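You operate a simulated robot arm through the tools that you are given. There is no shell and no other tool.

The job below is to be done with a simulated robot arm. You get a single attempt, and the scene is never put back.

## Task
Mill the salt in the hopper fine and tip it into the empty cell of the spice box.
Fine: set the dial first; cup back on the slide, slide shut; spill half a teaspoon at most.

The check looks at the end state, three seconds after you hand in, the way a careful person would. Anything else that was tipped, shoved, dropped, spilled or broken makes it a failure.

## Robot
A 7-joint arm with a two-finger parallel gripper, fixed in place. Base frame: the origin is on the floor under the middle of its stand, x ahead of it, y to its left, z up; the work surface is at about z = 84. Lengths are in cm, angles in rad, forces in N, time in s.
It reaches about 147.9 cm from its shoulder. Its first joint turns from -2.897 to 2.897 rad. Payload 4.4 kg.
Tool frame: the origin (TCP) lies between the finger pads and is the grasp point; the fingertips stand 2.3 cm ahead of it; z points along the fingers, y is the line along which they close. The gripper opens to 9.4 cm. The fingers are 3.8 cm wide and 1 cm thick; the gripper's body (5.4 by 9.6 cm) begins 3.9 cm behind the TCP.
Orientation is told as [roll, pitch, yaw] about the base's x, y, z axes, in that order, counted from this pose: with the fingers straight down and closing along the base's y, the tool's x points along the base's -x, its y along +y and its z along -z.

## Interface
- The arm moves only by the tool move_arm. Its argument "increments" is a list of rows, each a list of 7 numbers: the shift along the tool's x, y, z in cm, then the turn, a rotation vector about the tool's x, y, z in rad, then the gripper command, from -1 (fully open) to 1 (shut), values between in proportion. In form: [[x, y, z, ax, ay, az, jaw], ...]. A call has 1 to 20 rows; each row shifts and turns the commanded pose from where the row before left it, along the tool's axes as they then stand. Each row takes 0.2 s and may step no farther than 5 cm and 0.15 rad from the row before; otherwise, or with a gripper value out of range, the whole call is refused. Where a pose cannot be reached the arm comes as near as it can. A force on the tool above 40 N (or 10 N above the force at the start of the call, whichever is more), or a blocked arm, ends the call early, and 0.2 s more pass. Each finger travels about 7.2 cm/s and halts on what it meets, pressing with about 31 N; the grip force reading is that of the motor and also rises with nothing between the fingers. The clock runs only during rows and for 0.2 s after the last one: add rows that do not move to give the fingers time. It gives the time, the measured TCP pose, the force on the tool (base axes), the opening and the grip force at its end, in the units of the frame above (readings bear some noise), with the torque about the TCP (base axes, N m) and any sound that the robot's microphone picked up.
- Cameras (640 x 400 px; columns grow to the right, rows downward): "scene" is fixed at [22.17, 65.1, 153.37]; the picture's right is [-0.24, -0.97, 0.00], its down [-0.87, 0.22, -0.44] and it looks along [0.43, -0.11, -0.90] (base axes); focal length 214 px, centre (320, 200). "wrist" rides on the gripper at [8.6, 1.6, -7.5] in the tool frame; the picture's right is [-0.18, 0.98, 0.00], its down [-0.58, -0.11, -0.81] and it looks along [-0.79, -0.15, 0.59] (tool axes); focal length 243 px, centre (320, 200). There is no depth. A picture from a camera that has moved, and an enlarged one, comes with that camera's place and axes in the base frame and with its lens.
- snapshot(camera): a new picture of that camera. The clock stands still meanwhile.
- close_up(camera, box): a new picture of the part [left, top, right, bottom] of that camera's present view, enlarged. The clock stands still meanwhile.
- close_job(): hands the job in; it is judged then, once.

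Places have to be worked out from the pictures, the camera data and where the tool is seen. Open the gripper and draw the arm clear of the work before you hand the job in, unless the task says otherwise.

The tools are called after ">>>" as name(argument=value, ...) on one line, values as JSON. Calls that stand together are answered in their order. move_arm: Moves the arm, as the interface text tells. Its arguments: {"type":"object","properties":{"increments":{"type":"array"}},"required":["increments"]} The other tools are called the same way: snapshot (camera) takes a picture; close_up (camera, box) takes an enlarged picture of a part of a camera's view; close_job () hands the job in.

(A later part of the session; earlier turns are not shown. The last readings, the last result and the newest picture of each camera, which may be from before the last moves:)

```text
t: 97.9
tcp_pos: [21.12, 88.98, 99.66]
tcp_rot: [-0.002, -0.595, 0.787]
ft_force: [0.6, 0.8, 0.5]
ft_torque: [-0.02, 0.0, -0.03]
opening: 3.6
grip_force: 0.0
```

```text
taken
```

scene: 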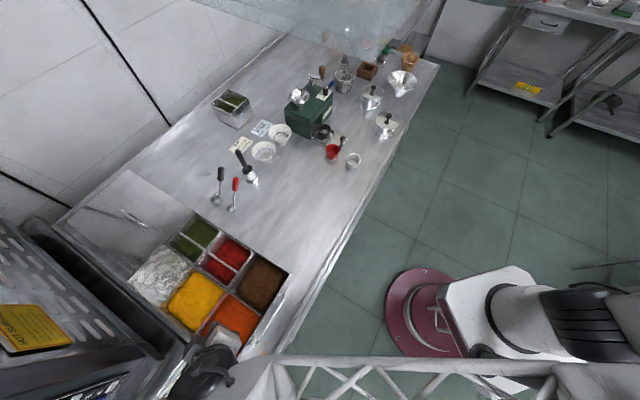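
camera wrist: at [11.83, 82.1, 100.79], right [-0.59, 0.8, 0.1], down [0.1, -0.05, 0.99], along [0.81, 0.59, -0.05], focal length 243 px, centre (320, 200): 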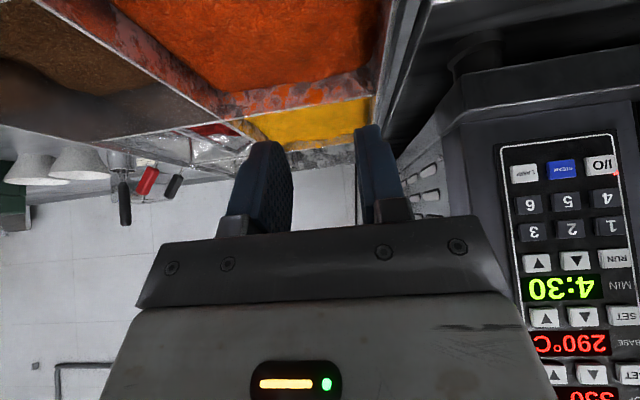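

Now over the box's near side (w≈−48), with the oven panel close on the right. I advance +s toward the empty cell in two steps.

>>> move_arm(increments=[[-3.72, 0, 2.53, 0, 0, 0, 0.234], [-3.72, 0, 2.53, 0, 0, 0, 0.234], [-3.72, 0, 2.53, 0, 0, 0, 0.234], [0, 0, 0, 0, 0, 0, 0.234]])

>>> snapshot(camera="wrist")

>>> snapshot(camera="scene")

```text
t: 98.9
tcp_pos: [30.7, 98.74, 100.52]
tcp_rot: [0.003, -0.601, 0.783]
ft_force: [0.1, 0.0, -0.2]
ft_torque: [-0.03, -0.02, -0.01]
opening: 3.62
grip_force: 0.0
```

```text
taken
camera wrist: at [21.34, 91.81, 101.65], right [-0.59, 0.8, 0.11], down [0.1, -0.06, 0.99], along [0.8, 0.59, -0.04], focal length 243 px, centre (320, 200)
```

wrist: 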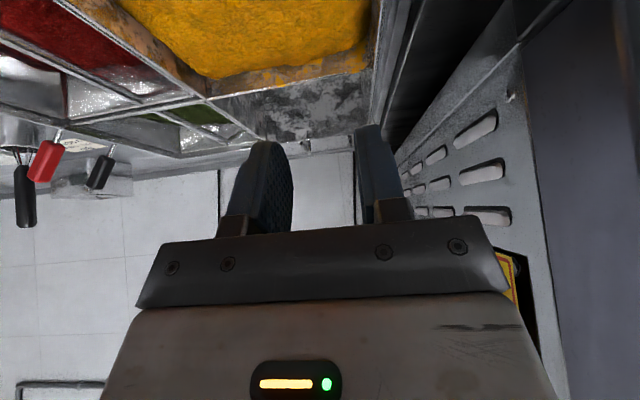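

```text
taken
```

scene: 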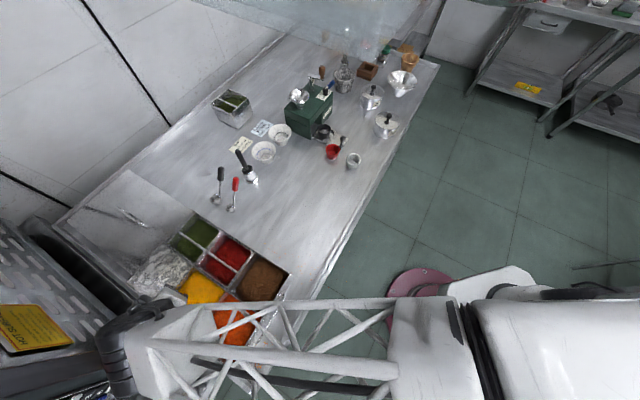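

The empty cell is straight ahead. I continue to its centre (about (42.5, 110)), rising to z≈103.

>>> move_arm(increments=[[-3.757, -0.15, 1.815, 0, 0, 0, 0.234], [-3.757, -0.15, 1.815, 0, 0, 0, 0.234], [-3.757, -0.15, 1.815, 0, 0, 0, 0.234], [-3.757, -0.15, 1.815, 0, 0, 0, 0.234], [0, 0, 0, 0, 0, 0, 0.234]])

>>> snapshot(camera="wrist")

>>> snapshot(camera="scene")

```text
t: 100.1
tcp_pos: [42.65, 109.63, 103.03]
tcp_rot: [0.002, -0.6, 0.784]
ft_force: [0.5, -0.2, 0.0]
ft_torque: [0.02, 0.0, -0.01]
opening: 3.61
grip_force: 0.2
```

```text
taken
camera wrist: at [33.48, 102.69, 104.23], right [-0.59, 0.8, 0.11], down [0.1, -0.06, 0.99], along [0.8, 0.59, -0.04], focal length 243 px, centre (320, 200)
```

wrist: 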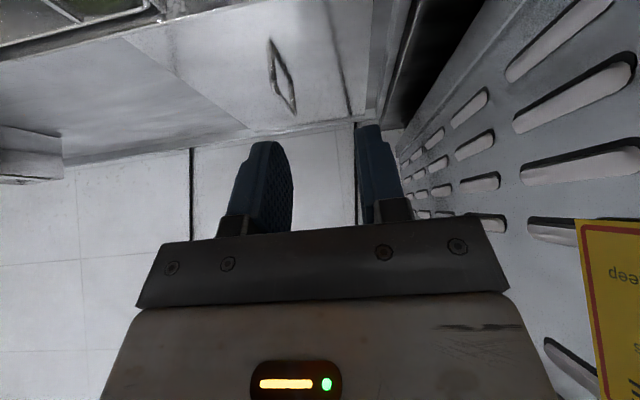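

```text
taken
```

scene: 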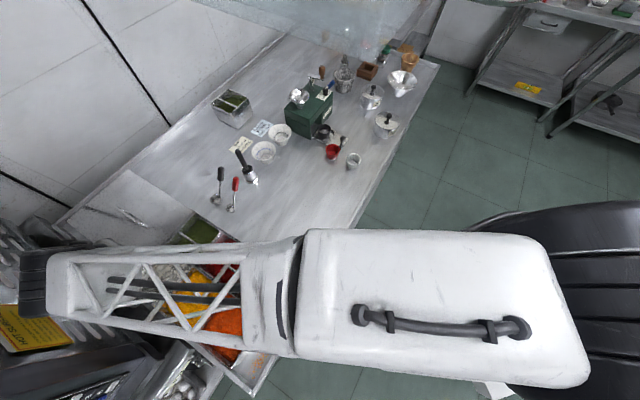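

Reached the cell without contact. Now I rehearse the pour: first pitch the hand up to about horizontal.

>>> move_arm(increments=[[0, 0, 0, 0, -0.14, 0, 0.234], [0, 0, 0, 0, -0.14, 0, 0.234], [0, 0, 0, 0, -0.14, 0, 0.234], [0, 0, 0, 0, -0.14, 0, 0.234], [0, 0, 0, 0, -0.14, 0, 0.234], [0, 0, 0, 0, -0.14, 0, 0.234], [0, 0, 0, 0, 0, 0, 0.234]])

>>> snapshot(camera="wrist")

>>> snapshot(camera="scene")

```text
t: 101.7
tcp_pos: [42.67, 109.64, 102.97]
tcp_rot: [0.022, -1.442, 0.765]
ft_force: [-0.4, 0.9, -0.1]
ft_torque: [0.04, 0.02, 0.01]
opening: 3.58
grip_force: 0.0
```

```text
taken
camera wrist: at [35.45, 104.72, 95.2], right [-0.68, 0.71, 0.19], down [-0.43, -0.59, 0.68], along [0.59, 0.38, 0.71], focal length 243 px, centre (320, 200)
```

wrist: 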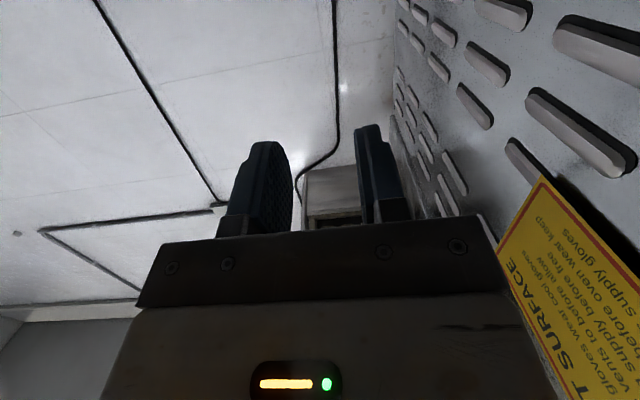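

```text
taken
```

scene: 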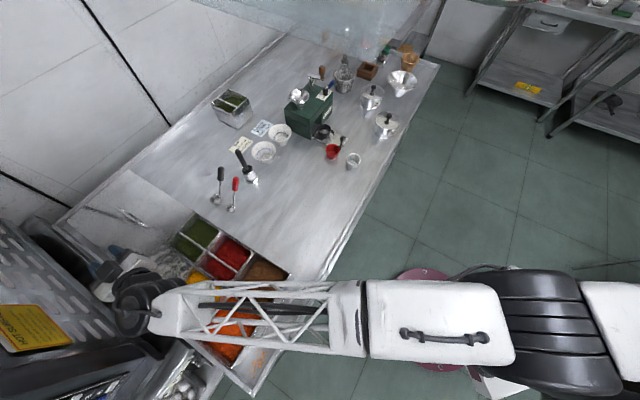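

Pitch works. Now roll the hand (az negative, camera swinging away from the oven) by ~1.5 rad first.

>>> move_arm(increments=[[0, 0, 0, 0, 0, -0.15, 0.234], [0, 0, 0, 0, 0, -0.15, 0.234], [0, 0, 0, 0, 0, -0.15, 0.234], [0, 0, 0, 0, 0, -0.15, 0.234], [0, 0, 0, 0, 0, -0.15, 0.234], [0, 0, 0, 0, 0, -0.15, 0.234], [0, 0, 0, 0, 0, -0.15, 0.234], [0, 0, 0, 0, 0, -0.15, 0.234], [0, 0, 0, 0, 0, -0.15, 0.234], [0, 0, 0, 0, 0, -0.15, 0.234], [0, 0, 0, 0, 0, 0, 0.234]])

>>> snapshot(camera="wrist")

```text
t: 104.1
tcp_pos: [42.68, 109.69, 103.0]
tcp_rot: [-1.439, -0.071, 2.346]
ft_force: [0.9, 0.1, -0.5]
ft_torque: [0.01, -0.02, 0.0]
opening: 3.57
grip_force: 0.0
```

```text
taken
camera wrist: at [43.27, 98.17, 101.53], right [-0.27, 0.09, -0.96], down [-0.96, -0.15, 0.25], along [-0.12, 0.98, 0.13], focal length 243 px, centre (320, 200)
```

wrist: 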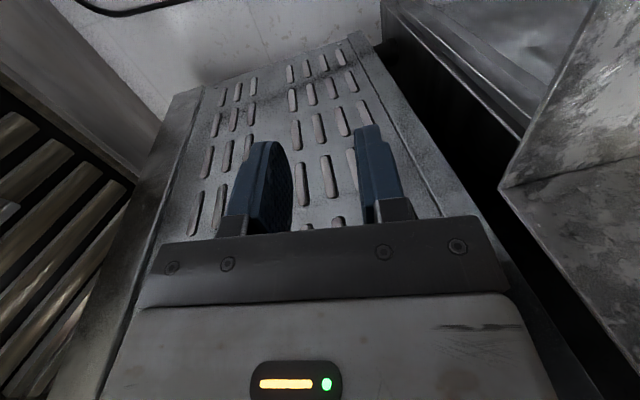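

90° of roll is fine. I continue the roll by another ~1.5 rad to see whether inversion is reachable.

>>> move_arm(increments=[[0, 0, 0, 0, 0, -0.15, 0.234], [0, 0, 0, 0, 0, -0.15, 0.234], [0, 0, 0, 0, 0, -0.15, 0.234], [0, 0, 0, 0, 0, -0.15, 0.234], [0, 0, 0, 0, 0, -0.15, 0.234], [0, 0, 0, 0, 0, -0.15, 0.234], [0, 0, 0, 0, 0, -0.15, 0.234], [0, 0, 0, 0, 0, -0.15, 0.234], [0, 0, 0, 0, 0, -0.15, 0.234], [0, 0, 0, 0, 0, -0.15, 0.234], [0, 0, 0, 0, 0, 0, 0.234]])

>>> snapshot(camera="wrist")

>>> snapshot(camera="scene")

```text
t: 106.5
tcp_pos: [42.65, 109.6, 102.89]
tcp_rot: [-0.826, 1.377, 3.092]
ft_force: [0.0, -0.1, 0.7]
ft_torque: [-0.02, -0.03, -0.01]
opening: 3.56
grip_force: 0.1
```

```text
taken
camera wrist: at [40.21, 103.04, 111.95], right [0.64, -0.7, -0.32], down [-0.75, -0.48, -0.45], along [0.16, 0.53, -0.83], focal length 243 px, centre (320, 200)
```

wrist: 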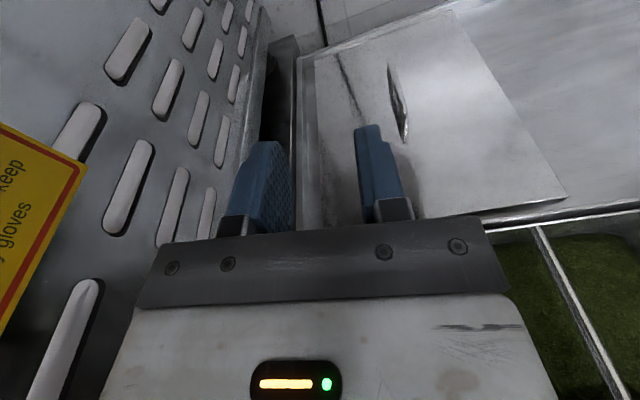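

```text
taken
```

scene: 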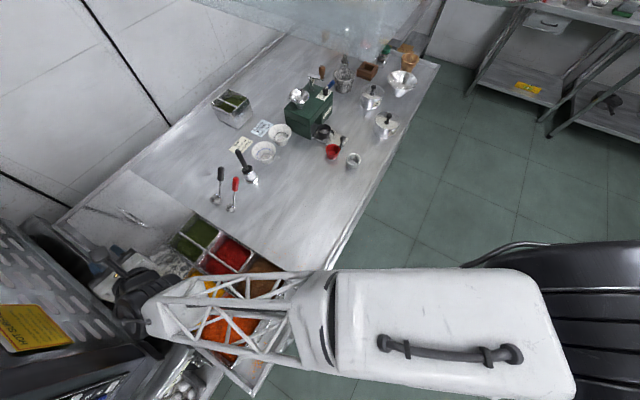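

Inversion is reachable (3.0 rad of roll). I test raising the fingers another 0.4 rad in this inverted pose.

>>> move_arm(increments=[[0, 0, 0, 0, 0.133, 0, 0.234], [0, 0, 0, 0, 0.133, 0, 0.234], [0, 0, 0, 0, 0.133, 0, 0.234], [0, 0, 0, 0, 0, 0, 0.234]])

>>> snapshot(camera="wrist")

>>> close_up(camera="scene", box=[60, 210, 260, 360])

```text
t: 107.5
tcp_pos: [42.7, 109.59, 102.86]
tcp_rot: [-2.64, 1.266, 1.247]
ft_force: [-0.1, -0.3, 0.1]
ft_torque: [0.02, 0.01, 0.01]
opening: 3.62
grip_force: 0.1
```

```text
taken
camera wrist: at [37.59, 101.19, 108.8], right [0.69, -0.65, -0.32], down [-0.6, -0.27, -0.75], along [0.4, 0.71, -0.58], focal length 243 px, centre (320, 200)
```

wrist: 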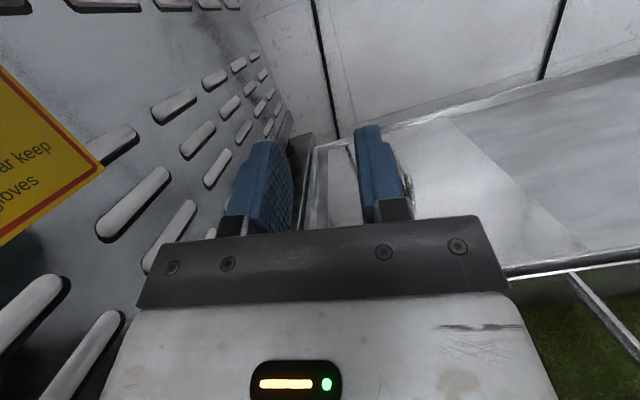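

```text
2.67 times, centred on (160, 285) of scene
camera zoom: at [22.17, 65.1, 153.37], right [-0.24, -0.97, 0.0], down [-0.87, 0.22, -0.44], along [0.43, -0.11, -0.9], focal length 572 px, centre (747, -27)
```

zoom: 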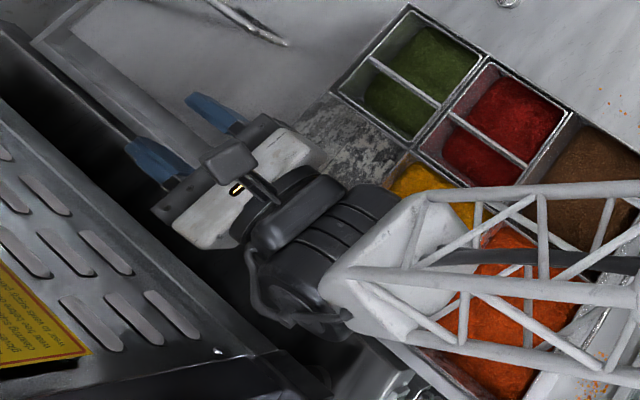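

All rehearsal motions are feasible without contact. Now I reverse them to go back for the cup.

>>> move_arm(increments=[[0, 0, 0, 0, -0.133, 0, 0.234], [0, 0, 0, 0, -0.133, 0, 0.234], [0, 0, 0, 0, -0.133, 0, 0.234], [0, 0, 0, 0, 0, 0.15, 0.234], [0, 0, 0, 0, 0, 0.15, 0.234], [0, 0, 0, 0, 0, 0.15, 0.234], [0, 0, 0, 0, 0, 0.15, 0.234], [0, 0, 0, 0, 0, 0.15, 0.234], [0, 0, 0, 0, 0, 0.15, 0.234], [0, 0, 0, 0, 0, 0.15, 0.234], [0, 0, 0, 0, 0, 0.15, 0.234], [0, 0, 0, 0, 0, 0.15, 0.234], [0, 0, 0, 0, 0, 0.15, 0.234], [0, 0, 0, 0, 0, 0.15, 0.234], [0, 0, 0, 0, 0, 0.15, 0.234], [0, 0, 0, 0, 0, 0.15, 0.234], [0, 0, 0, 0, 0, 0.15, 0.234], [0, 0, 0, 0, 0, 0.15, 0.234], [0, 0, 0, 0, 0, 0.15, 0.234], [0, 0, 0, 0, 0, 0.15, 0.234]])

>>> move_arm(increments=[[0, 0, 0, 0, 0, 0.15, 0.234], [0, 0, 0, 0, 0, 0.15, 0.234], [0, 0, 0, 0, 0, 0.15, 0.234], [0, 0, 0, 0, 0.14, 0, 0.234], [0, 0, 0, 0, 0.14, 0, 0.234], [0, 0, 0, 0, 0.14, 0, 0.234], [0, 0, 0, 0, 0.14, 0, 0.234], [0, 0, 0, 0, 0.14, 0, 0.234], [0, 0, 0, 0, 0.14, 0, 0.234], [0, 0, 0, 0, 0, 0, 0.234]])

```text
t: 111.7
tcp_pos: [42.75, 109.52, 102.91]
tcp_rot: [-1.275, -1.106, 2.088]
ft_force: [0.2, 0.5, 0.7]
ft_torque: [0.0, -0.02, 0.02]
opening: 3.6
grip_force: 0.0
```

```text
t: 113.9
tcp_pos: [42.67, 109.61, 103.01]
tcp_rot: [0.003, -0.597, 0.783]
ft_force: [0.4, 0.3, 0.1]
ft_torque: [0.0, 0.03, -0.01]
opening: 3.64
grip_force: 0.1
```

>>> move_arm(increments=[[3.5, 0, -2.39, 0, 0, 0, 0.234], [3.5, 0, -2.39, 0, 0, 0, 0.234], [3.5, 0, -2.39, 0, 0, 0, 0.234], [3.5, 0, -2.39, 0, 0, 0, 0.234], [3.5, 0, -2.39, 0, 0, 0, 0.234], [3.5, 0, -2.39, 0, 0, 0, 0.234], [3.5, 0, -2.39, 0, 0, 0, 0.234], [0, -4.8, 0, 0, 0, 0, 0.0], [0, -4.8, 0, 0, 0, 0, 0.0], [0, -4.8, 0, 0, 0, 0, -0.2], [0, -4.8, 0, 0, 0, 0, -0.4], [0, -4.8, 0, 0, 0, 0, -0.6], [0, -4.8, 0, 0, 0, 0, -0.6], [0, -4.8, 0, 0, 0, 0, -0.6], [0, -4.8, 0, 0, 0, 0, -0.6], [0, 0, 0, 0, 0, 0, -0.6]])

>>> move_arm(increments=[[0, -4.8, 0, 0, 0, 0, -0.6], [0, -4.8, 0, 0, 0, 0, -0.6], [0, -4.8, 0, 0, 0, 0, -0.6], [0, -4.8, 0, 0, 0, 0, -0.6], [0, -4.8, 0, 0, 0, 0, -0.6], [0, -4.8, 0, 0, 0, 0, -0.6], [0, -4.7, 0, 0, 0, 0, -0.6], [0, 0, 0, 0, 0, 0, -0.6]])

>>> snapshot(camera="wrist")

>>> snapshot(camera="scene")

```text
t: 117.3
tcp_pos: [49.09, 61.33, 102.87]
tcp_rot: [0.003, -0.604, 0.784]
ft_force: [-0.9, 0.1, 0.5]
ft_torque: [-0.02, 0.02, -0.01]
opening: 7.52
grip_force: 0.1
```

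```text
t: 119.1
tcp_pos: [72.57, 37.59, 102.86]
tcp_rot: [0.002, -0.601, 0.784]
ft_force: [-0.8, -0.2, 0.6]
ft_torque: [0.01, 0.01, 0.02]
opening: 7.47
grip_force: 0.1
```

```text
taken
camera wrist: at [63.35, 30.64, 103.92], right [-0.59, 0.8, 0.11], down [0.1, -0.06, 0.99], along [0.8, 0.59, -0.04], focal length 243 px, centre (320, 200)
```

wrist: 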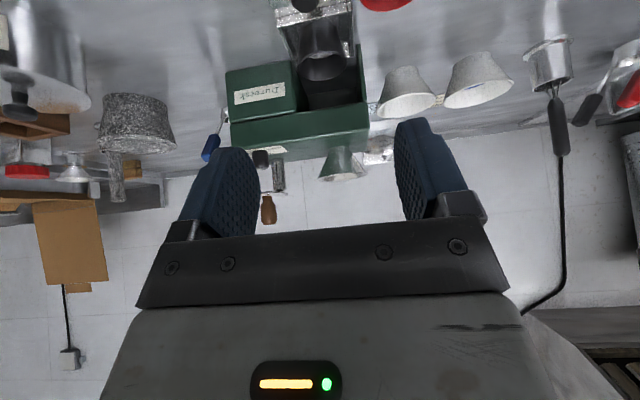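

```text
taken
```

scene: 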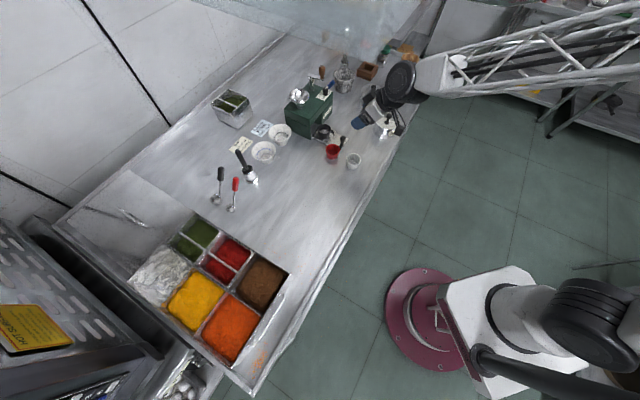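

Back in front of the mill with jaws at 7.5 cm. I measure the cup position.

>>> close_up(camera="wrist", box=[260, 0, 380, 110])

>>> close_up(camera="scene", box=[305, 110, 355, 155])

```text
3.64 times, centred on (320, 55) of wrist
camera zoom: at [63.35, 30.64, 103.92], right [-0.59, 0.8, 0.11], down [0.1, -0.06, 0.99], along [0.8, 0.59, -0.04], focal length 882 px, centre (320, 727)
```

zoom: 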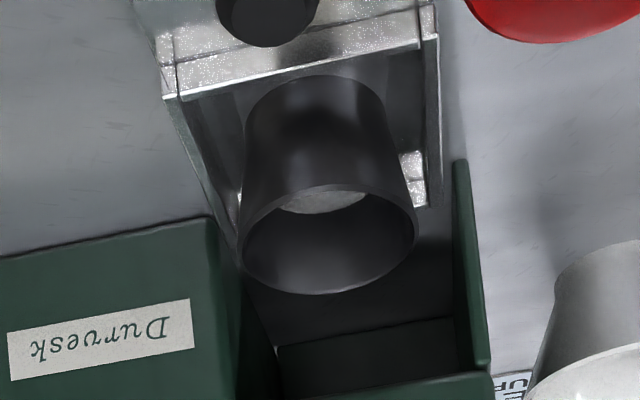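

```text
8.89 times, centred on (330, 132) of scene
camera zoom: at [22.17, 65.1, 153.37], right [-0.24, -0.97, 0.0], down [-0.87, 0.22, -0.44], along [0.43, -0.11, -0.9], focal length 1906 px, centre (231, 800)
```

zoom: 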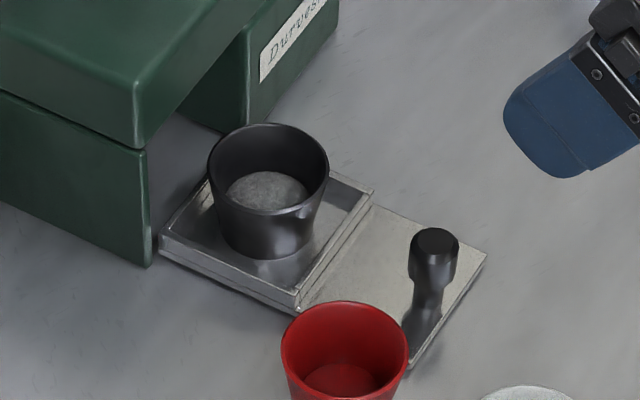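

Cup measured at about s≈92.9, w≈25.3, rim z≈88.2, ⌀5.5. The alcove walls (from s≈93.6) leave no room for the fingers beside the cup, so I must pull the slide ~2.5 cm further first. I go back to the slide knob.

>>> move_arm(increments=[[0, 0, 0, 0, 0.1, 0, 0.234], [1.1, -0.25, 3.37, 0, 0, 0, 0.234], [1.1, -0.25, 3.36, 0, 0, 0, 0.234], [0, 0, 2.5, 0, 0, 0, 0.234], [0, 0, 2.0, 0, 0, 0, 0.234], [0, 0, 0, 0, 0, 0, 0.234]])

>>> snapshot(camera="wrist")

>>> close_up(camera="wrist", box=[230, 20, 420, 220])

>>> close_up(camera="scene", box=[305, 110, 365, 160])

```text
t: 120.5
tcp_pos: [75.33, 39.94, 91.64]
tcp_rot: [0.003, -0.497, 0.784]
ft_force: [0.7, -0.2, -0.2]
ft_torque: [-0.03, -0.01, -0.01]
opening: 3.63
grip_force: 0.0
```

```text
taken
camera wrist: at [66.16, 33.07, 93.97], right [-0.58, 0.81, 0.09], down [0.17, 0.01, 0.99], along [0.8, 0.59, -0.14], focal length 243 px, centre (320, 200)
```

wrist: 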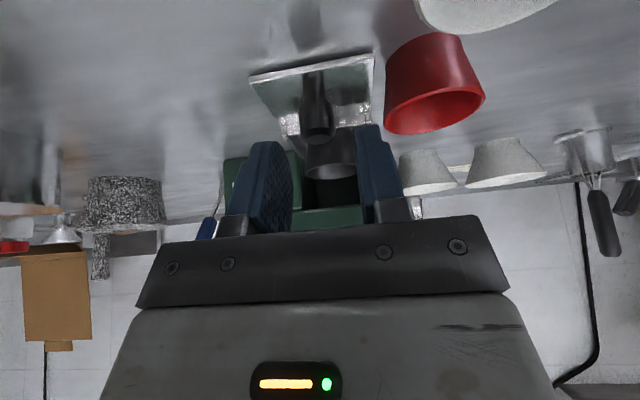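

```text
2.00 times, centred on (325, 120) of wrist
camera zoom: at [66.16, 33.07, 93.97], right [-0.58, 0.81, 0.09], down [0.17, 0.01, 0.99], along [0.8, 0.59, -0.14], focal length 485 px, centre (310, 360)
```

zoom: 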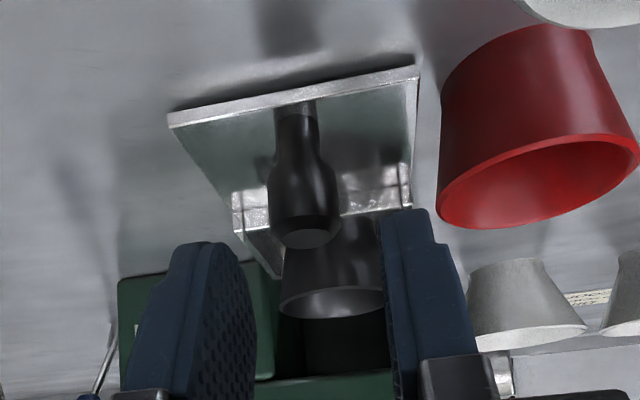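

```text
8.00 times, centred on (335, 135) of scene
camera zoom: at [22.17, 65.1, 153.37], right [-0.24, -0.97, 0.0], down [-0.87, 0.22, -0.44], along [0.43, -0.11, -0.9], focal length 1716 px, centre (200, 720)
```

zoom: 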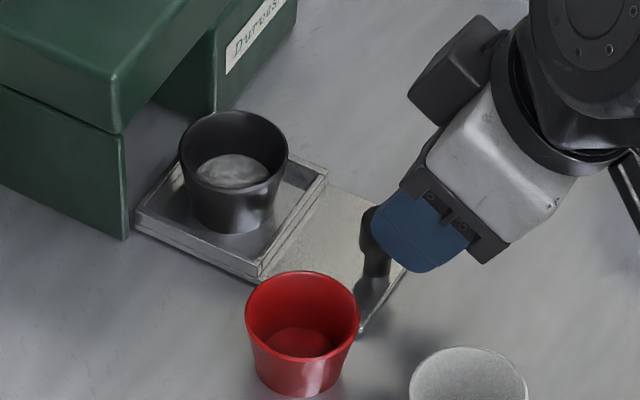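

Aligned within ~2 mm. I shift slightly, advance onto the knob along the finger direction, and close.

>>> move_arm(increments=[[-0.05, -0.22, 1.6, 0, 0, 0, 0.234], [0, 0, 1.5, 0, 0, 0, 0.234], [0, 0, 0, 0, 0, 0, 0.234], [0, 0, 0, 0, 0, 0, 0.5], [0, 0, 0, 0, 0, 0, 0.8], [0, 0, 0, 0, 0, 0, 1], [0, 0, 0, 0, 0, 0, 1]])

>>> close_up(camera="scene", box=[305, 110, 365, 160])

```text
t: 122.1
tcp_pos: [76.52, 40.86, 89.06]
tcp_rot: [0.002, -0.499, 0.781]
ft_force: [2.2, -2.1, -2.3]
ft_torque: [-0.18, -0.23, -0.08]
opening: 2.1
grip_force: 44.4
```

```text
8.00 times, centred on (335, 135) of scene
camera zoom: at [22.17, 65.1, 153.37], right [-0.24, -0.97, 0.0], down [-0.87, 0.22, -0.44], along [0.43, -0.11, -0.9], focal length 1716 px, centre (200, 720)
```

zoom: 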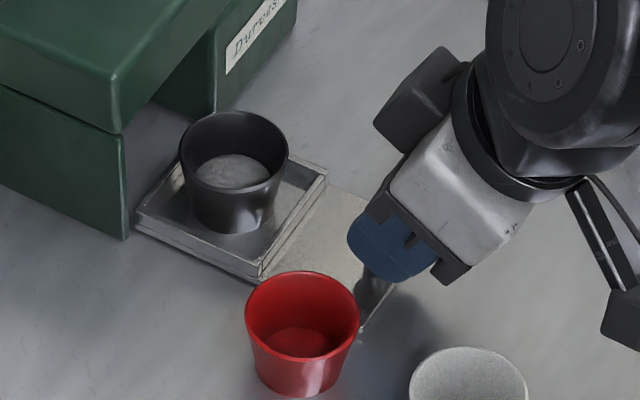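

Good grip, low forces. I pull slowly 1.5 cm and check.

>>> move_arm(increments=[[0.263, 0, -0.144, 0, 0, 0, 1], [0.263, 0, -0.144, 0, 0, 0, 1], [0.263, 0, -0.144, 0, 0, 0, 1], [0.263, 0, -0.144, 0, 0, 0, 1], [0.263, 0, -0.144, 0, 0, 0, 1], [0, 0, 0, 0, 0, 0, 1]])

>>> close_up(camera="scene", box=[305, 110, 365, 160])

```text
t: 123.5
tcp_pos: [75.54, 39.82, 89.08]
tcp_rot: [0.003, -0.501, 0.784]
ft_force: [18.2, 26.9, 10.6]
ft_torque: [0.54, -0.42, 0.16]
opening: 2.12
grip_force: 44.4
```

```text
8.00 times, centred on (335, 135) of scene
camera zoom: at [22.17, 65.1, 153.37], right [-0.24, -0.97, 0.0], down [-0.87, 0.22, -0.44], along [0.43, -0.11, -0.9], focal length 1716 px, centre (200, 720)
```

zoom: 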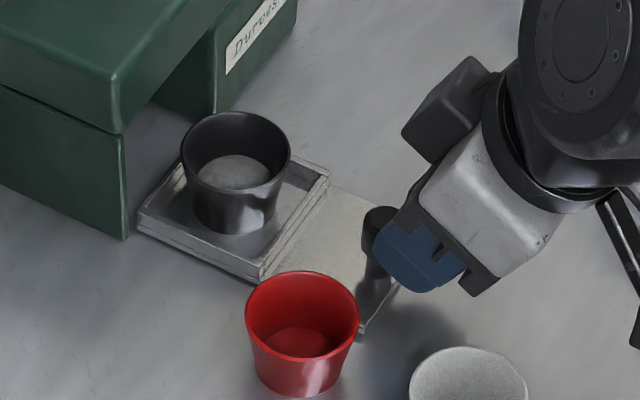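

The slide only moved ~0.15 cm and then the fingers slipped on the knob with ~32 N: it is at its open stop. So I release the knob now (rechecking geometry: the housing front is actually flush at s≈96.5, so there is room beside the cup). I open, retreat, and zoom on the tray rim height.

>>> move_arm(increments=[[-0.05, 0, 0.03, 0, 0, 0, 1], [0, 0, 0, 0, 0, 0, 0.6], [0, 0, 0, 0, 0, 0, 0.3], [0, 0, 0, 0, 0, 0, 0.234], [0, 0, -1.5, 0, 0, 0, 0.234], [0, 0, -3, 0, 0, 0, 0.234], [0, 0, -4, 0, 0, 0, 0.234], [0, 0, -3, 0, 0, 0, 0.234], [0, 0, 0, 0, 0, 0, 0.234]])

>>> close_up(camera="scene", box=[308, 112, 344, 148])

>>> close_up(camera="wrist", box=[270, 20, 380, 130])

```text
t: 125.5
tcp_pos: [71.74, 36.04, 99.25]
tcp_rot: [0.001, -0.501, 0.785]
ft_force: [0.0, -1.0, -0.7]
ft_torque: [-0.02, -0.01, 0.01]
opening: 3.58
grip_force: 0.1
```

```text
11.11 times, centred on (326, 130) of scene
camera zoom: at [22.17, 65.1, 153.37], right [-0.24, -0.97, 0.0], down [-0.87, 0.22, -0.44], along [0.43, -0.11, -0.9], focal length 2383 px, centre (253, 978)
```

zoom: 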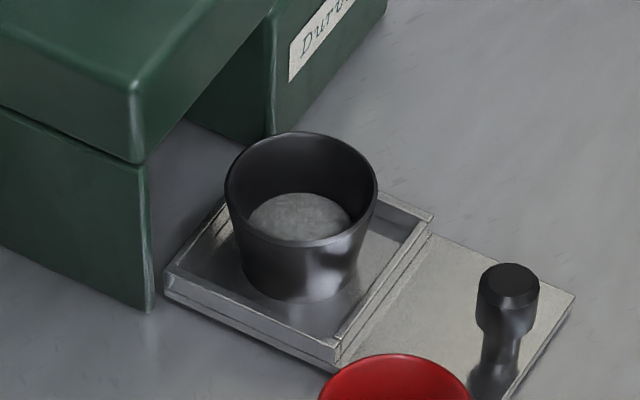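

```text
3.64 times, centred on (325, 75) of wrist
camera zoom: at [62.65, 29.14, 101.51], right [-0.58, 0.81, 0.09], down [0.17, 0.01, 0.99], along [0.8, 0.59, -0.14], focal length 882 px, centre (302, 654)
```

zoom: 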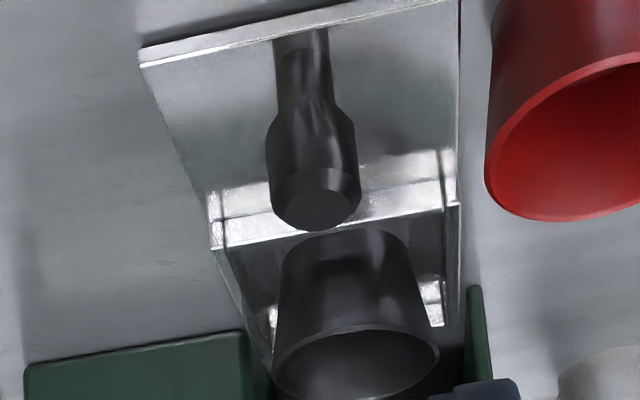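

Rim centre re-measured at (83.4, 47.7, 88.2), tray rim about z≈85.8. I open to 7.5 cm and approach the cup along the tilted finger direction, stopping 4 cm short to check.

>>> move_arm(increments=[[0, 0, 0, 0, 0, 0, -0.2], [0, 0, 0, 0, 0, 0, -0.6], [-3.19, 0, 2.22, 0, 0, 0, -0.6], [-3.19, 0, 2.22, 0, 0, 0, -0.6], [-3.19, 0, 2.22, 0, 0, 0, -0.6], [0, 0, 3, 0, 0, 0, -0.6], [0, 0, 3, 0, 0, 0, -0.6], [0, 0, 0, 0, 0, 0, -0.6]])

>>> snapshot(camera="wrist")

>>> close_up(camera="wrist", box=[200, 40, 450, 220])

>>> close_up(camera="scene", box=[305, 100, 355, 155])

```text
t: 127.3
tcp_pos: [81.78, 46.09, 92.73]
tcp_rot: [0.001, -0.502, 0.784]
ft_force: [0.4, 0.4, 0.5]
ft_torque: [0.01, 0.01, 0.01]
opening: 7.53
grip_force: 0.2
```

```text
taken
camera wrist: at [72.71, 39.42, 95.04], right [-0.58, 0.81, 0.09], down [0.17, 0.01, 0.99], along [0.8, 0.59, -0.14], focal length 243 px, centre (320, 200)
```

wrist: 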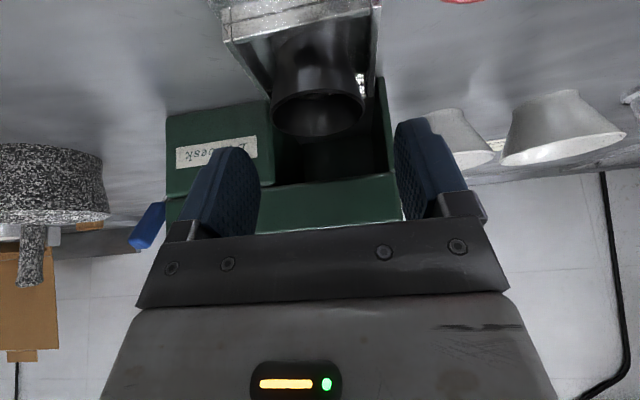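

```text
2.22 times, centred on (325, 130) of wrist
camera zoom: at [72.71, 39.42, 95.04], right [-0.58, 0.81, 0.09], down [0.17, 0.01, 0.99], along [0.8, 0.59, -0.14], focal length 539 px, centre (309, 356)
```

zoom: 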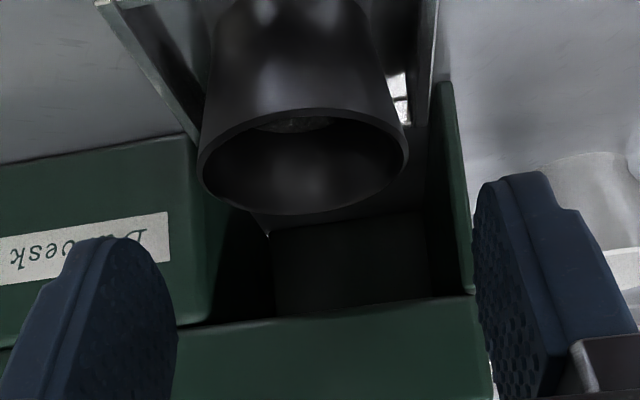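

```text
7.27 times, centred on (330, 128) of scene
camera zoom: at [22.17, 65.1, 153.37], right [-0.24, -0.97, 0.0], down [-0.87, 0.22, -0.44], along [0.43, -0.11, -0.9], focal length 1560 px, centre (247, 727)
```

zoom: 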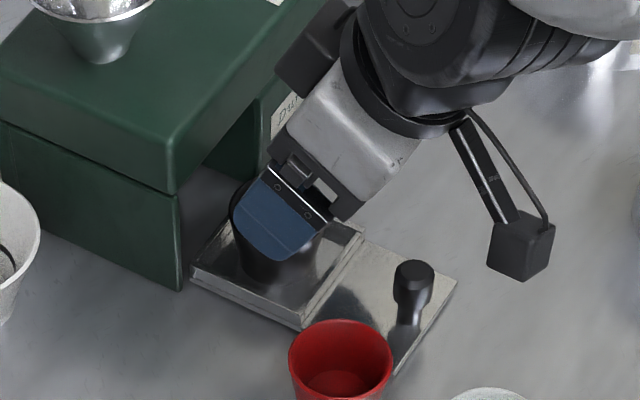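

Centred within 1 mm. I advance the last ~4 cm.

>>> move_arm(increments=[[-0.05, 0, 2.0, 0, 0, 0, -0.6], [-0.04, 0, 1.5, 0, 0, 0, -0.6], [0, 0, 0.5, 0, 0, 0, -0.6], [0, 0, 0, 0, 0, 0, -0.6]])

>>> close_up(camera="wrist", box=[200, 40, 450, 220])

>>> close_up(camera="scene", box=[305, 100, 355, 155])

```text
t: 128.3
tcp_pos: [83.08, 47.63, 89.33]
tcp_rot: [0.003, -0.501, 0.784]
ft_force: [-0.2, 0.5, -0.1]
ft_torque: [0.0, -0.05, -0.01]
opening: 7.54
grip_force: 0.0
```

```text
2.22 times, centred on (325, 130) of wrist
camera zoom: at [74.13, 40.81, 91.54], right [-0.58, 0.81, 0.09], down [0.17, 0.01, 0.99], along [0.8, 0.59, -0.14], focal length 539 px, centre (309, 356)
```

zoom: 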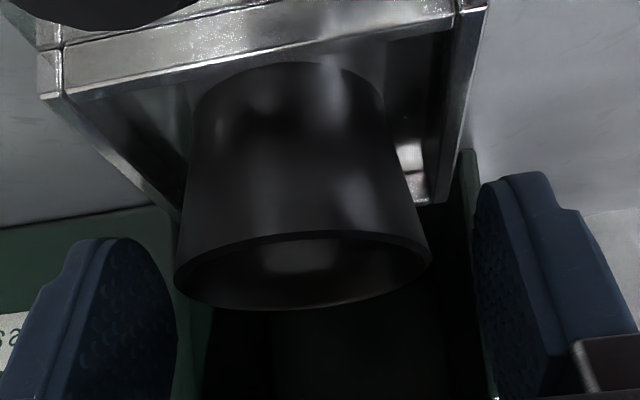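

```text
7.27 times, centred on (330, 128) of scene
camera zoom: at [22.17, 65.1, 153.37], right [-0.24, -0.97, 0.0], down [-0.87, 0.22, -0.44], along [0.43, -0.11, -0.9], focal length 1560 px, centre (247, 727)
```

zoom: 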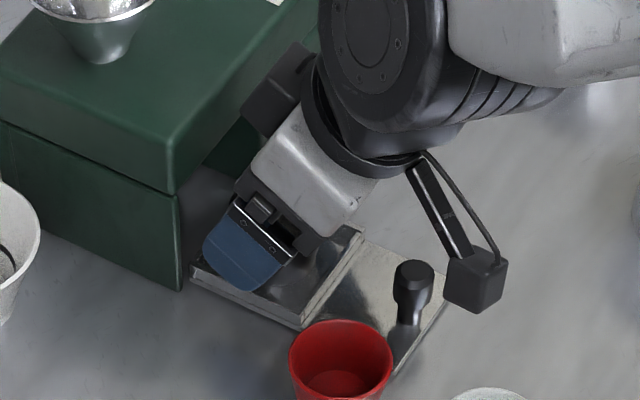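

Aligned (rim centre ≈1.2 cm below TCP, centred). I lower 0.2 cm and close gradually on the cup.

>>> move_arm(increments=[[0.096, -0.08, 0.175, 0, 0, 0, -0.6], [0, 0, 0, 0, 0, 0, -0.4], [0, 0, 0, 0, 0, 0, -0.25], [0, 0, 0, 0, 0, 0, -0.15], [0, 0, 0, 0, 0, 0, 0.1], [0, 0, 0, 0, 0, 0, 0.5], [0, 0, 0, 0, 0, 0, 1], [0, 0, 0, 0, 0, 0, 1]])

>>> close_up(camera="wrist", box=[200, 40, 450, 220])

>>> close_up(camera="scene", box=[305, 100, 355, 155])

```text
t: 130.1
tcp_pos: [83.31, 47.48, 88.99]
tcp_rot: [0.002, -0.5, 0.783]
ft_force: [0.2, 0.5, 0.2]
ft_torque: [-0.01, -0.02, 0.0]
opening: 5.43
grip_force: 30.7
```

```text
2.22 times, centred on (325, 130) of wrist
camera zoom: at [74.21, 40.73, 91.33], right [-0.58, 0.81, 0.09], down [0.17, 0.01, 0.99], along [0.8, 0.59, -0.14], focal length 539 px, centre (309, 356)
```

zoom: 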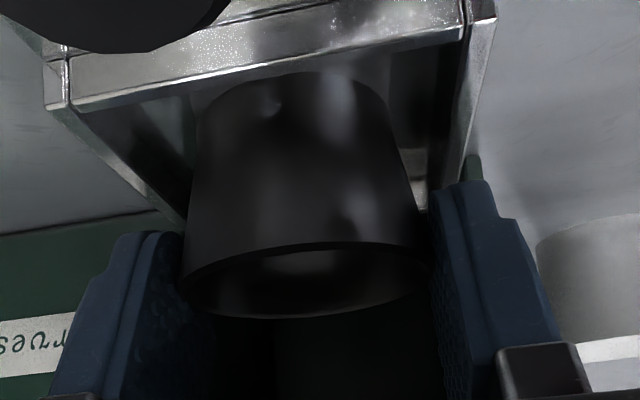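

```text
7.27 times, centred on (330, 128) of scene
camera zoom: at [22.17, 65.1, 153.37], right [-0.24, -0.97, 0.0], down [-0.87, 0.22, -0.44], along [0.43, -0.11, -0.9], focal length 1560 px, centre (247, 727)
```

zoom: 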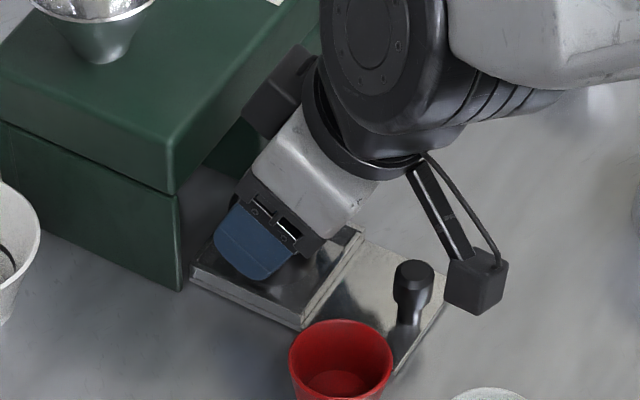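

Cup gripped at 5.43 cm. I lift straight up by 3 cm slowly and check the cup hangs level.

>>> move_arm(increments=[[-0.24, 0, -0.44, 0, 0, 0, 1], [-0.24, 0, -0.44, 0, 0, 0, 1], [-0.48, 0, -0.88, 0, 0, 0, 1], [-0.48, 0, -0.88, 0, 0, 0, 1], [0, 0, 0, 0, 0, 0, 1]])

>>> close_up(camera="wrist", box=[200, 40, 450, 220])

>>> close_up(camera="scene", box=[305, 100, 355, 155])

```text
t: 131.3
tcp_pos: [83.3, 47.58, 92.06]
tcp_rot: [0.0, -0.499, 0.783]
ft_force: [1.0, -0.6, 0.0]
ft_torque: [0.01, 0.0, 0.03]
opening: 5.42
grip_force: 31.0
```

```text
2.22 times, centred on (325, 130) of wrist
camera zoom: at [74.24, 40.65, 94.33], right [-0.58, 0.81, 0.09], down [0.17, 0.01, 0.99], along [0.8, 0.59, -0.14], focal length 539 px, centre (309, 356)
```

zoom: 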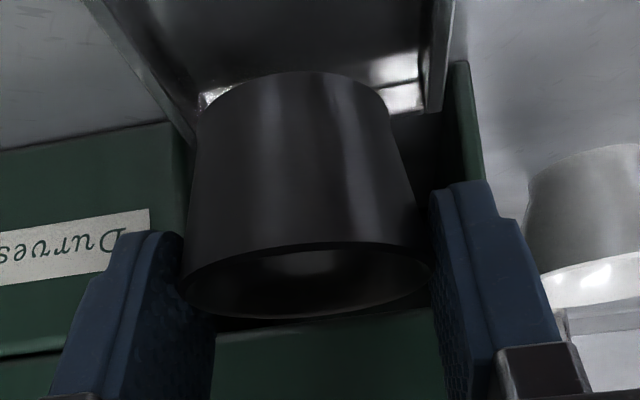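

```text
7.27 times, centred on (330, 128) of scene
camera zoom: at [22.17, 65.1, 153.37], right [-0.24, -0.97, 0.0], down [-0.87, 0.22, -0.44], along [0.43, -0.11, -0.9], focal length 1560 px, centre (247, 727)
```

zoom: 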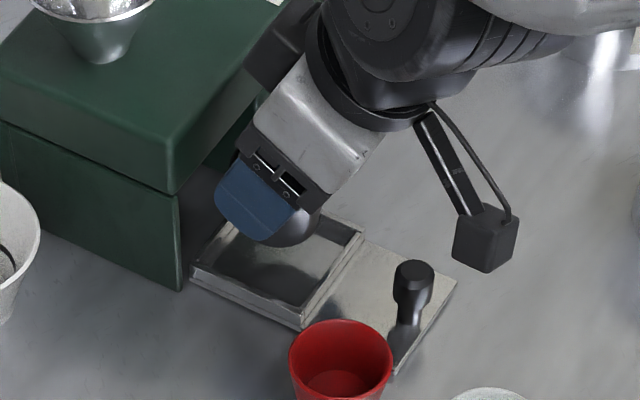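

The cup hangs level and stable. I retreat back and up to about s≈78, z≈103 at a gentle pace.

>>> move_arm(increments=[[0.3, 0, -0.8, 0, 0, 0, 1], [0.7, 0, -1.6, 0, 0, 0, 1], [1.2, 0, -2.7, 0, 0, 0, 1], [1.2, 0, -2.8, 0, 0, 0, 1], [1.2, 0, -2.8, 0, 0, 0, 1], [1.2, 0, -2.8, 0, 0, 0, 1], [0.8, 0, -1.8, 0, 0, 0, 1], [0.4, 0, -0.9, 0, 0, 0, 1], [0, 0, 0, 0, 0, 0, 1]])

>>> close_up(camera="wrist", box=[200, 40, 450, 220])

>>> snapshot(camera="scene")

```text
t: 133.3
tcp_pos: [73.5, 37.41, 102.91]
tcp_rot: [0.003, -0.499, 0.783]
ft_force: [-0.8, 0.4, -0.7]
ft_torque: [0.0, -0.03, 0.02]
opening: 5.45
grip_force: 31.4
```

```text
2.22 times, centred on (325, 130) of wrist
camera zoom: at [64.38, 30.67, 105.18], right [-0.58, 0.81, 0.09], down [0.17, 0.01, 0.99], along [0.8, 0.59, -0.14], focal length 539 px, centre (309, 356)
```

zoom: 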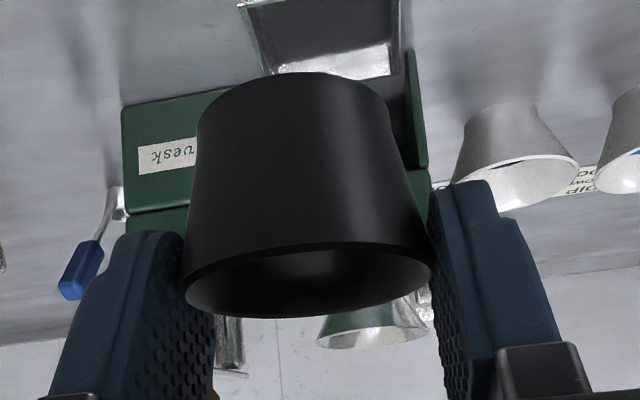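

```text
taken
```

scene: 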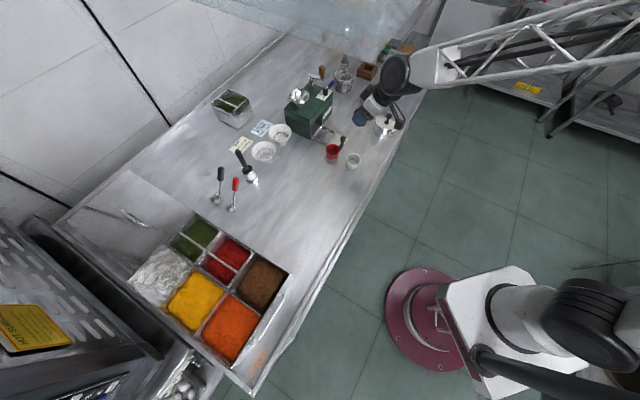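

Carrying along the rehearsed route (−w direction at s≈78, z≈103), with gentle ramps.

>>> move_arm(increments=[[0, 1, 0, 0, 0, 0, 1], [0, 2, 0, 0, 0, 0, 1], [0, 3, 0, 0, 0, 0, 1], [0, 3.6, 0, 0, 0, 0, 1], [0, 3.6, 0, 0, 0, 0, 1], [0, 3.6, 0, 0, 0, 0, 1], [0, 3.6, 0, 0, 0, 0, 1], [0, 3.6, 0, 0, 0, 0, 1], [0, 3.6, 0, 0, 0, 0, 1], [0, 3.6, 0, 0, 0, 0, 1], [0, 3.6, 0, 0, 0, 0, 1], [0, 3.6, 0, 0, 0, 0, 1], [0, 3, 0, 0, 0, 0, 1], [0, 2, 0, 0, 0, 0, 1], [0, 1, 0, 0, 0, 0, 1], [0, 0, 0, 0, 0, 0, 1]])

>>> close_up(camera="wrist", box=[200, 40, 450, 220])

```text
t: 136.7
tcp_pos: [42.17, 69.09, 102.92]
tcp_rot: [0.0, -0.5, 0.784]
ft_force: [-0.4, 0.4, -1.2]
ft_torque: [0.01, -0.01, 0.0]
opening: 5.43
grip_force: 31.4
```

```text
2.22 times, centred on (325, 130) of wrist
camera zoom: at [33.04, 62.3, 105.12], right [-0.58, 0.81, 0.09], down [0.17, 0.01, 0.99], along [0.8, 0.59, -0.14], focal length 539 px, centre (309, 356)
```

zoom: 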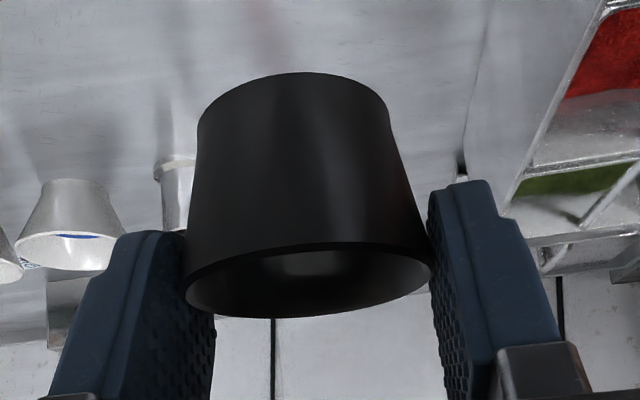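

>>> move_arm(increments=[[0, 1, 0, 0, 0, 0, 1], [0, 2, 0, 0, 0, 0, 1], [0, 3, 0, 0, 0, 0, 1], [0, 3.2, 0, 0, 0, 0, 1], [0, 3.2, 0, 0, 0, 0, 1], [0, 3.2, 0, 0, 0, 0, 1], [0, 3.2, 0, 0, 0, 0, 1], [0, 3.2, 0, 0, 0, 0, 1], [0, 3, 0, 0, 0, 0, 1], [0, 2, 0, 0, 0, 0, 1], [0, 1, 0, 0, 0, 0, 1], [0, 0, 0, 0, 0, 0, 1]])

>>> snapshot(camera="wrist")

```text
t: 139.3
tcp_pos: [22.51, 88.96, 102.99]
tcp_rot: [0.003, -0.499, 0.783]
ft_force: [-0.9, -0.6, 0.2]
ft_torque: [-0.01, 0.0, 0.01]
opening: 5.4
grip_force: 30.4
```

```text
taken
camera wrist: at [13.29, 82.12, 105.27], right [-0.58, 0.81, 0.09], down [0.17, 0.01, 0.99], along [0.8, 0.59, -0.14], focal length 243 px, centre (320, 200)
```

wrist: 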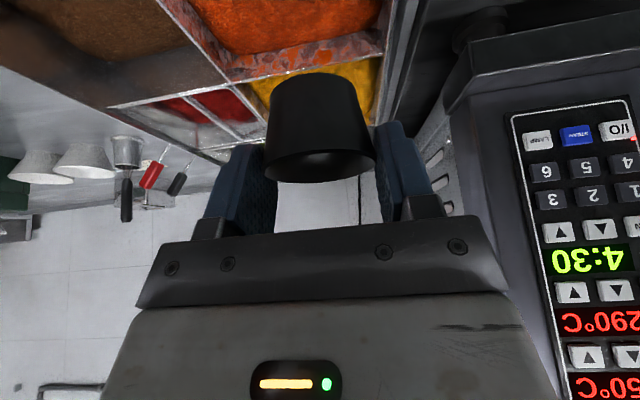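

At w≈−47, s≈79, cup level. Now I advance +s to s≈106.6 over the empty cell.

>>> move_arm(increments=[[-0.88, 0.1, 0.48, 0, 0, 0, 1], [-1.755, 0.1, 0.958, 0, 0, 0, 1], [-2.633, 0.1, 1.437, 0, 0, 0, 1], [-2.77, 0.1, 1.51, 0, 0, 0, 1], [-2.77, 0.1, 1.51, 0, 0, 0, 1], [-2.77, 0.1, 1.51, 0, 0, 0, 1], [-2.77, 0.1, 1.51, 0, 0, 0, 1], [-2.77, 0, 1.51, 0, 0, 0, 1], [-2.633, 0, 1.437, 0, 0, 0, 1], [-1.755, 0, 0.958, 0, 0, 0, 1], [-0.88, 0, 0.48, 0, 0, 0, 1], [0, 0, 0, 0, 0, 0, 1]])

>>> snapshot(camera="wrist")

>>> snapshot(camera="scene")

```text
t: 141.9
tcp_pos: [41.68, 109.04, 102.99]
tcp_rot: [0.002, -0.5, 0.783]
ft_force: [0.1, -0.2, -0.8]
ft_torque: [-0.03, 0.02, -0.02]
opening: 5.43
grip_force: 30.9
```

```text
taken
camera wrist: at [32.54, 102.14, 105.19], right [-0.58, 0.81, 0.09], down [0.17, 0.01, 0.99], along [0.8, 0.59, -0.14], focal length 243 px, centre (320, 200)
```

wrist: 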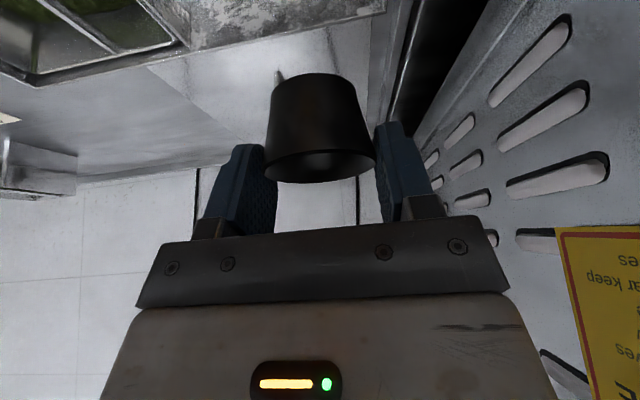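

```text
taken
```

scene: 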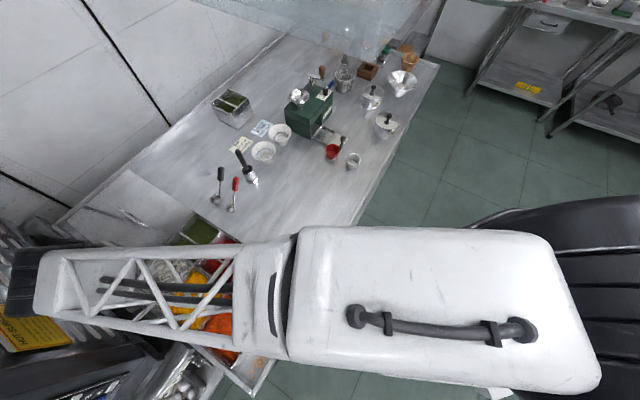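

>>> close_up(camera="wrist", box=[0, 0, 640, 2])

>>> close_up(camera="scene", box=[100, 220, 240, 330])

```text
1.00 times, centred on (320, 1) of wrist (not enlarged: the box is as wide or as high as the picture)
camera zoom: at [32.54, 102.14, 105.19], right [-0.58, 0.81, 0.09], down [0.17, 0.01, 0.99], along [0.8, 0.59, -0.14], focal length 243 px, centre (320, 399)
```

zoom: 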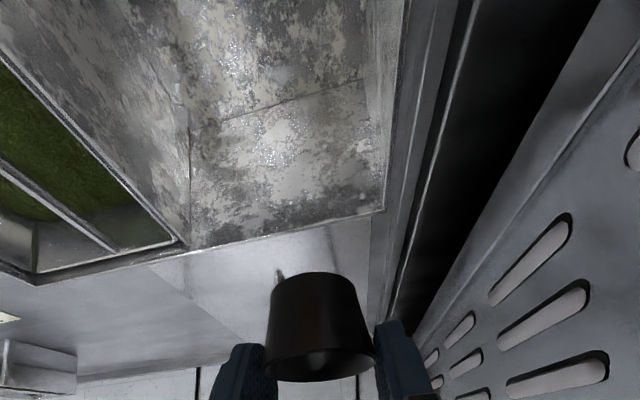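

```text
3.64 times, centred on (170, 275) of scene
camera zoom: at [22.17, 65.1, 153.37], right [-0.24, -0.97, 0.0], down [-0.87, 0.22, -0.44], along [0.43, -0.11, -0.9], focal length 780 px, centre (866, -73)
```

zoom: 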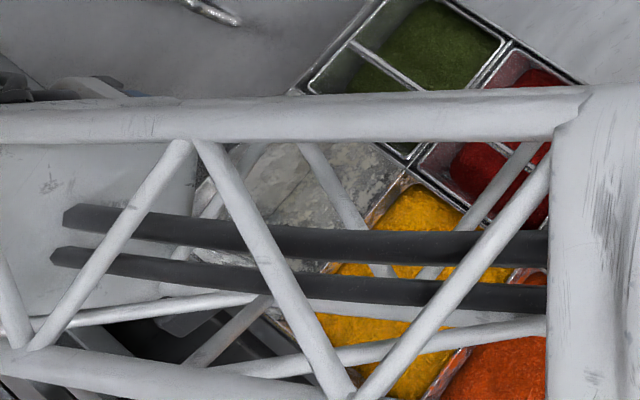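

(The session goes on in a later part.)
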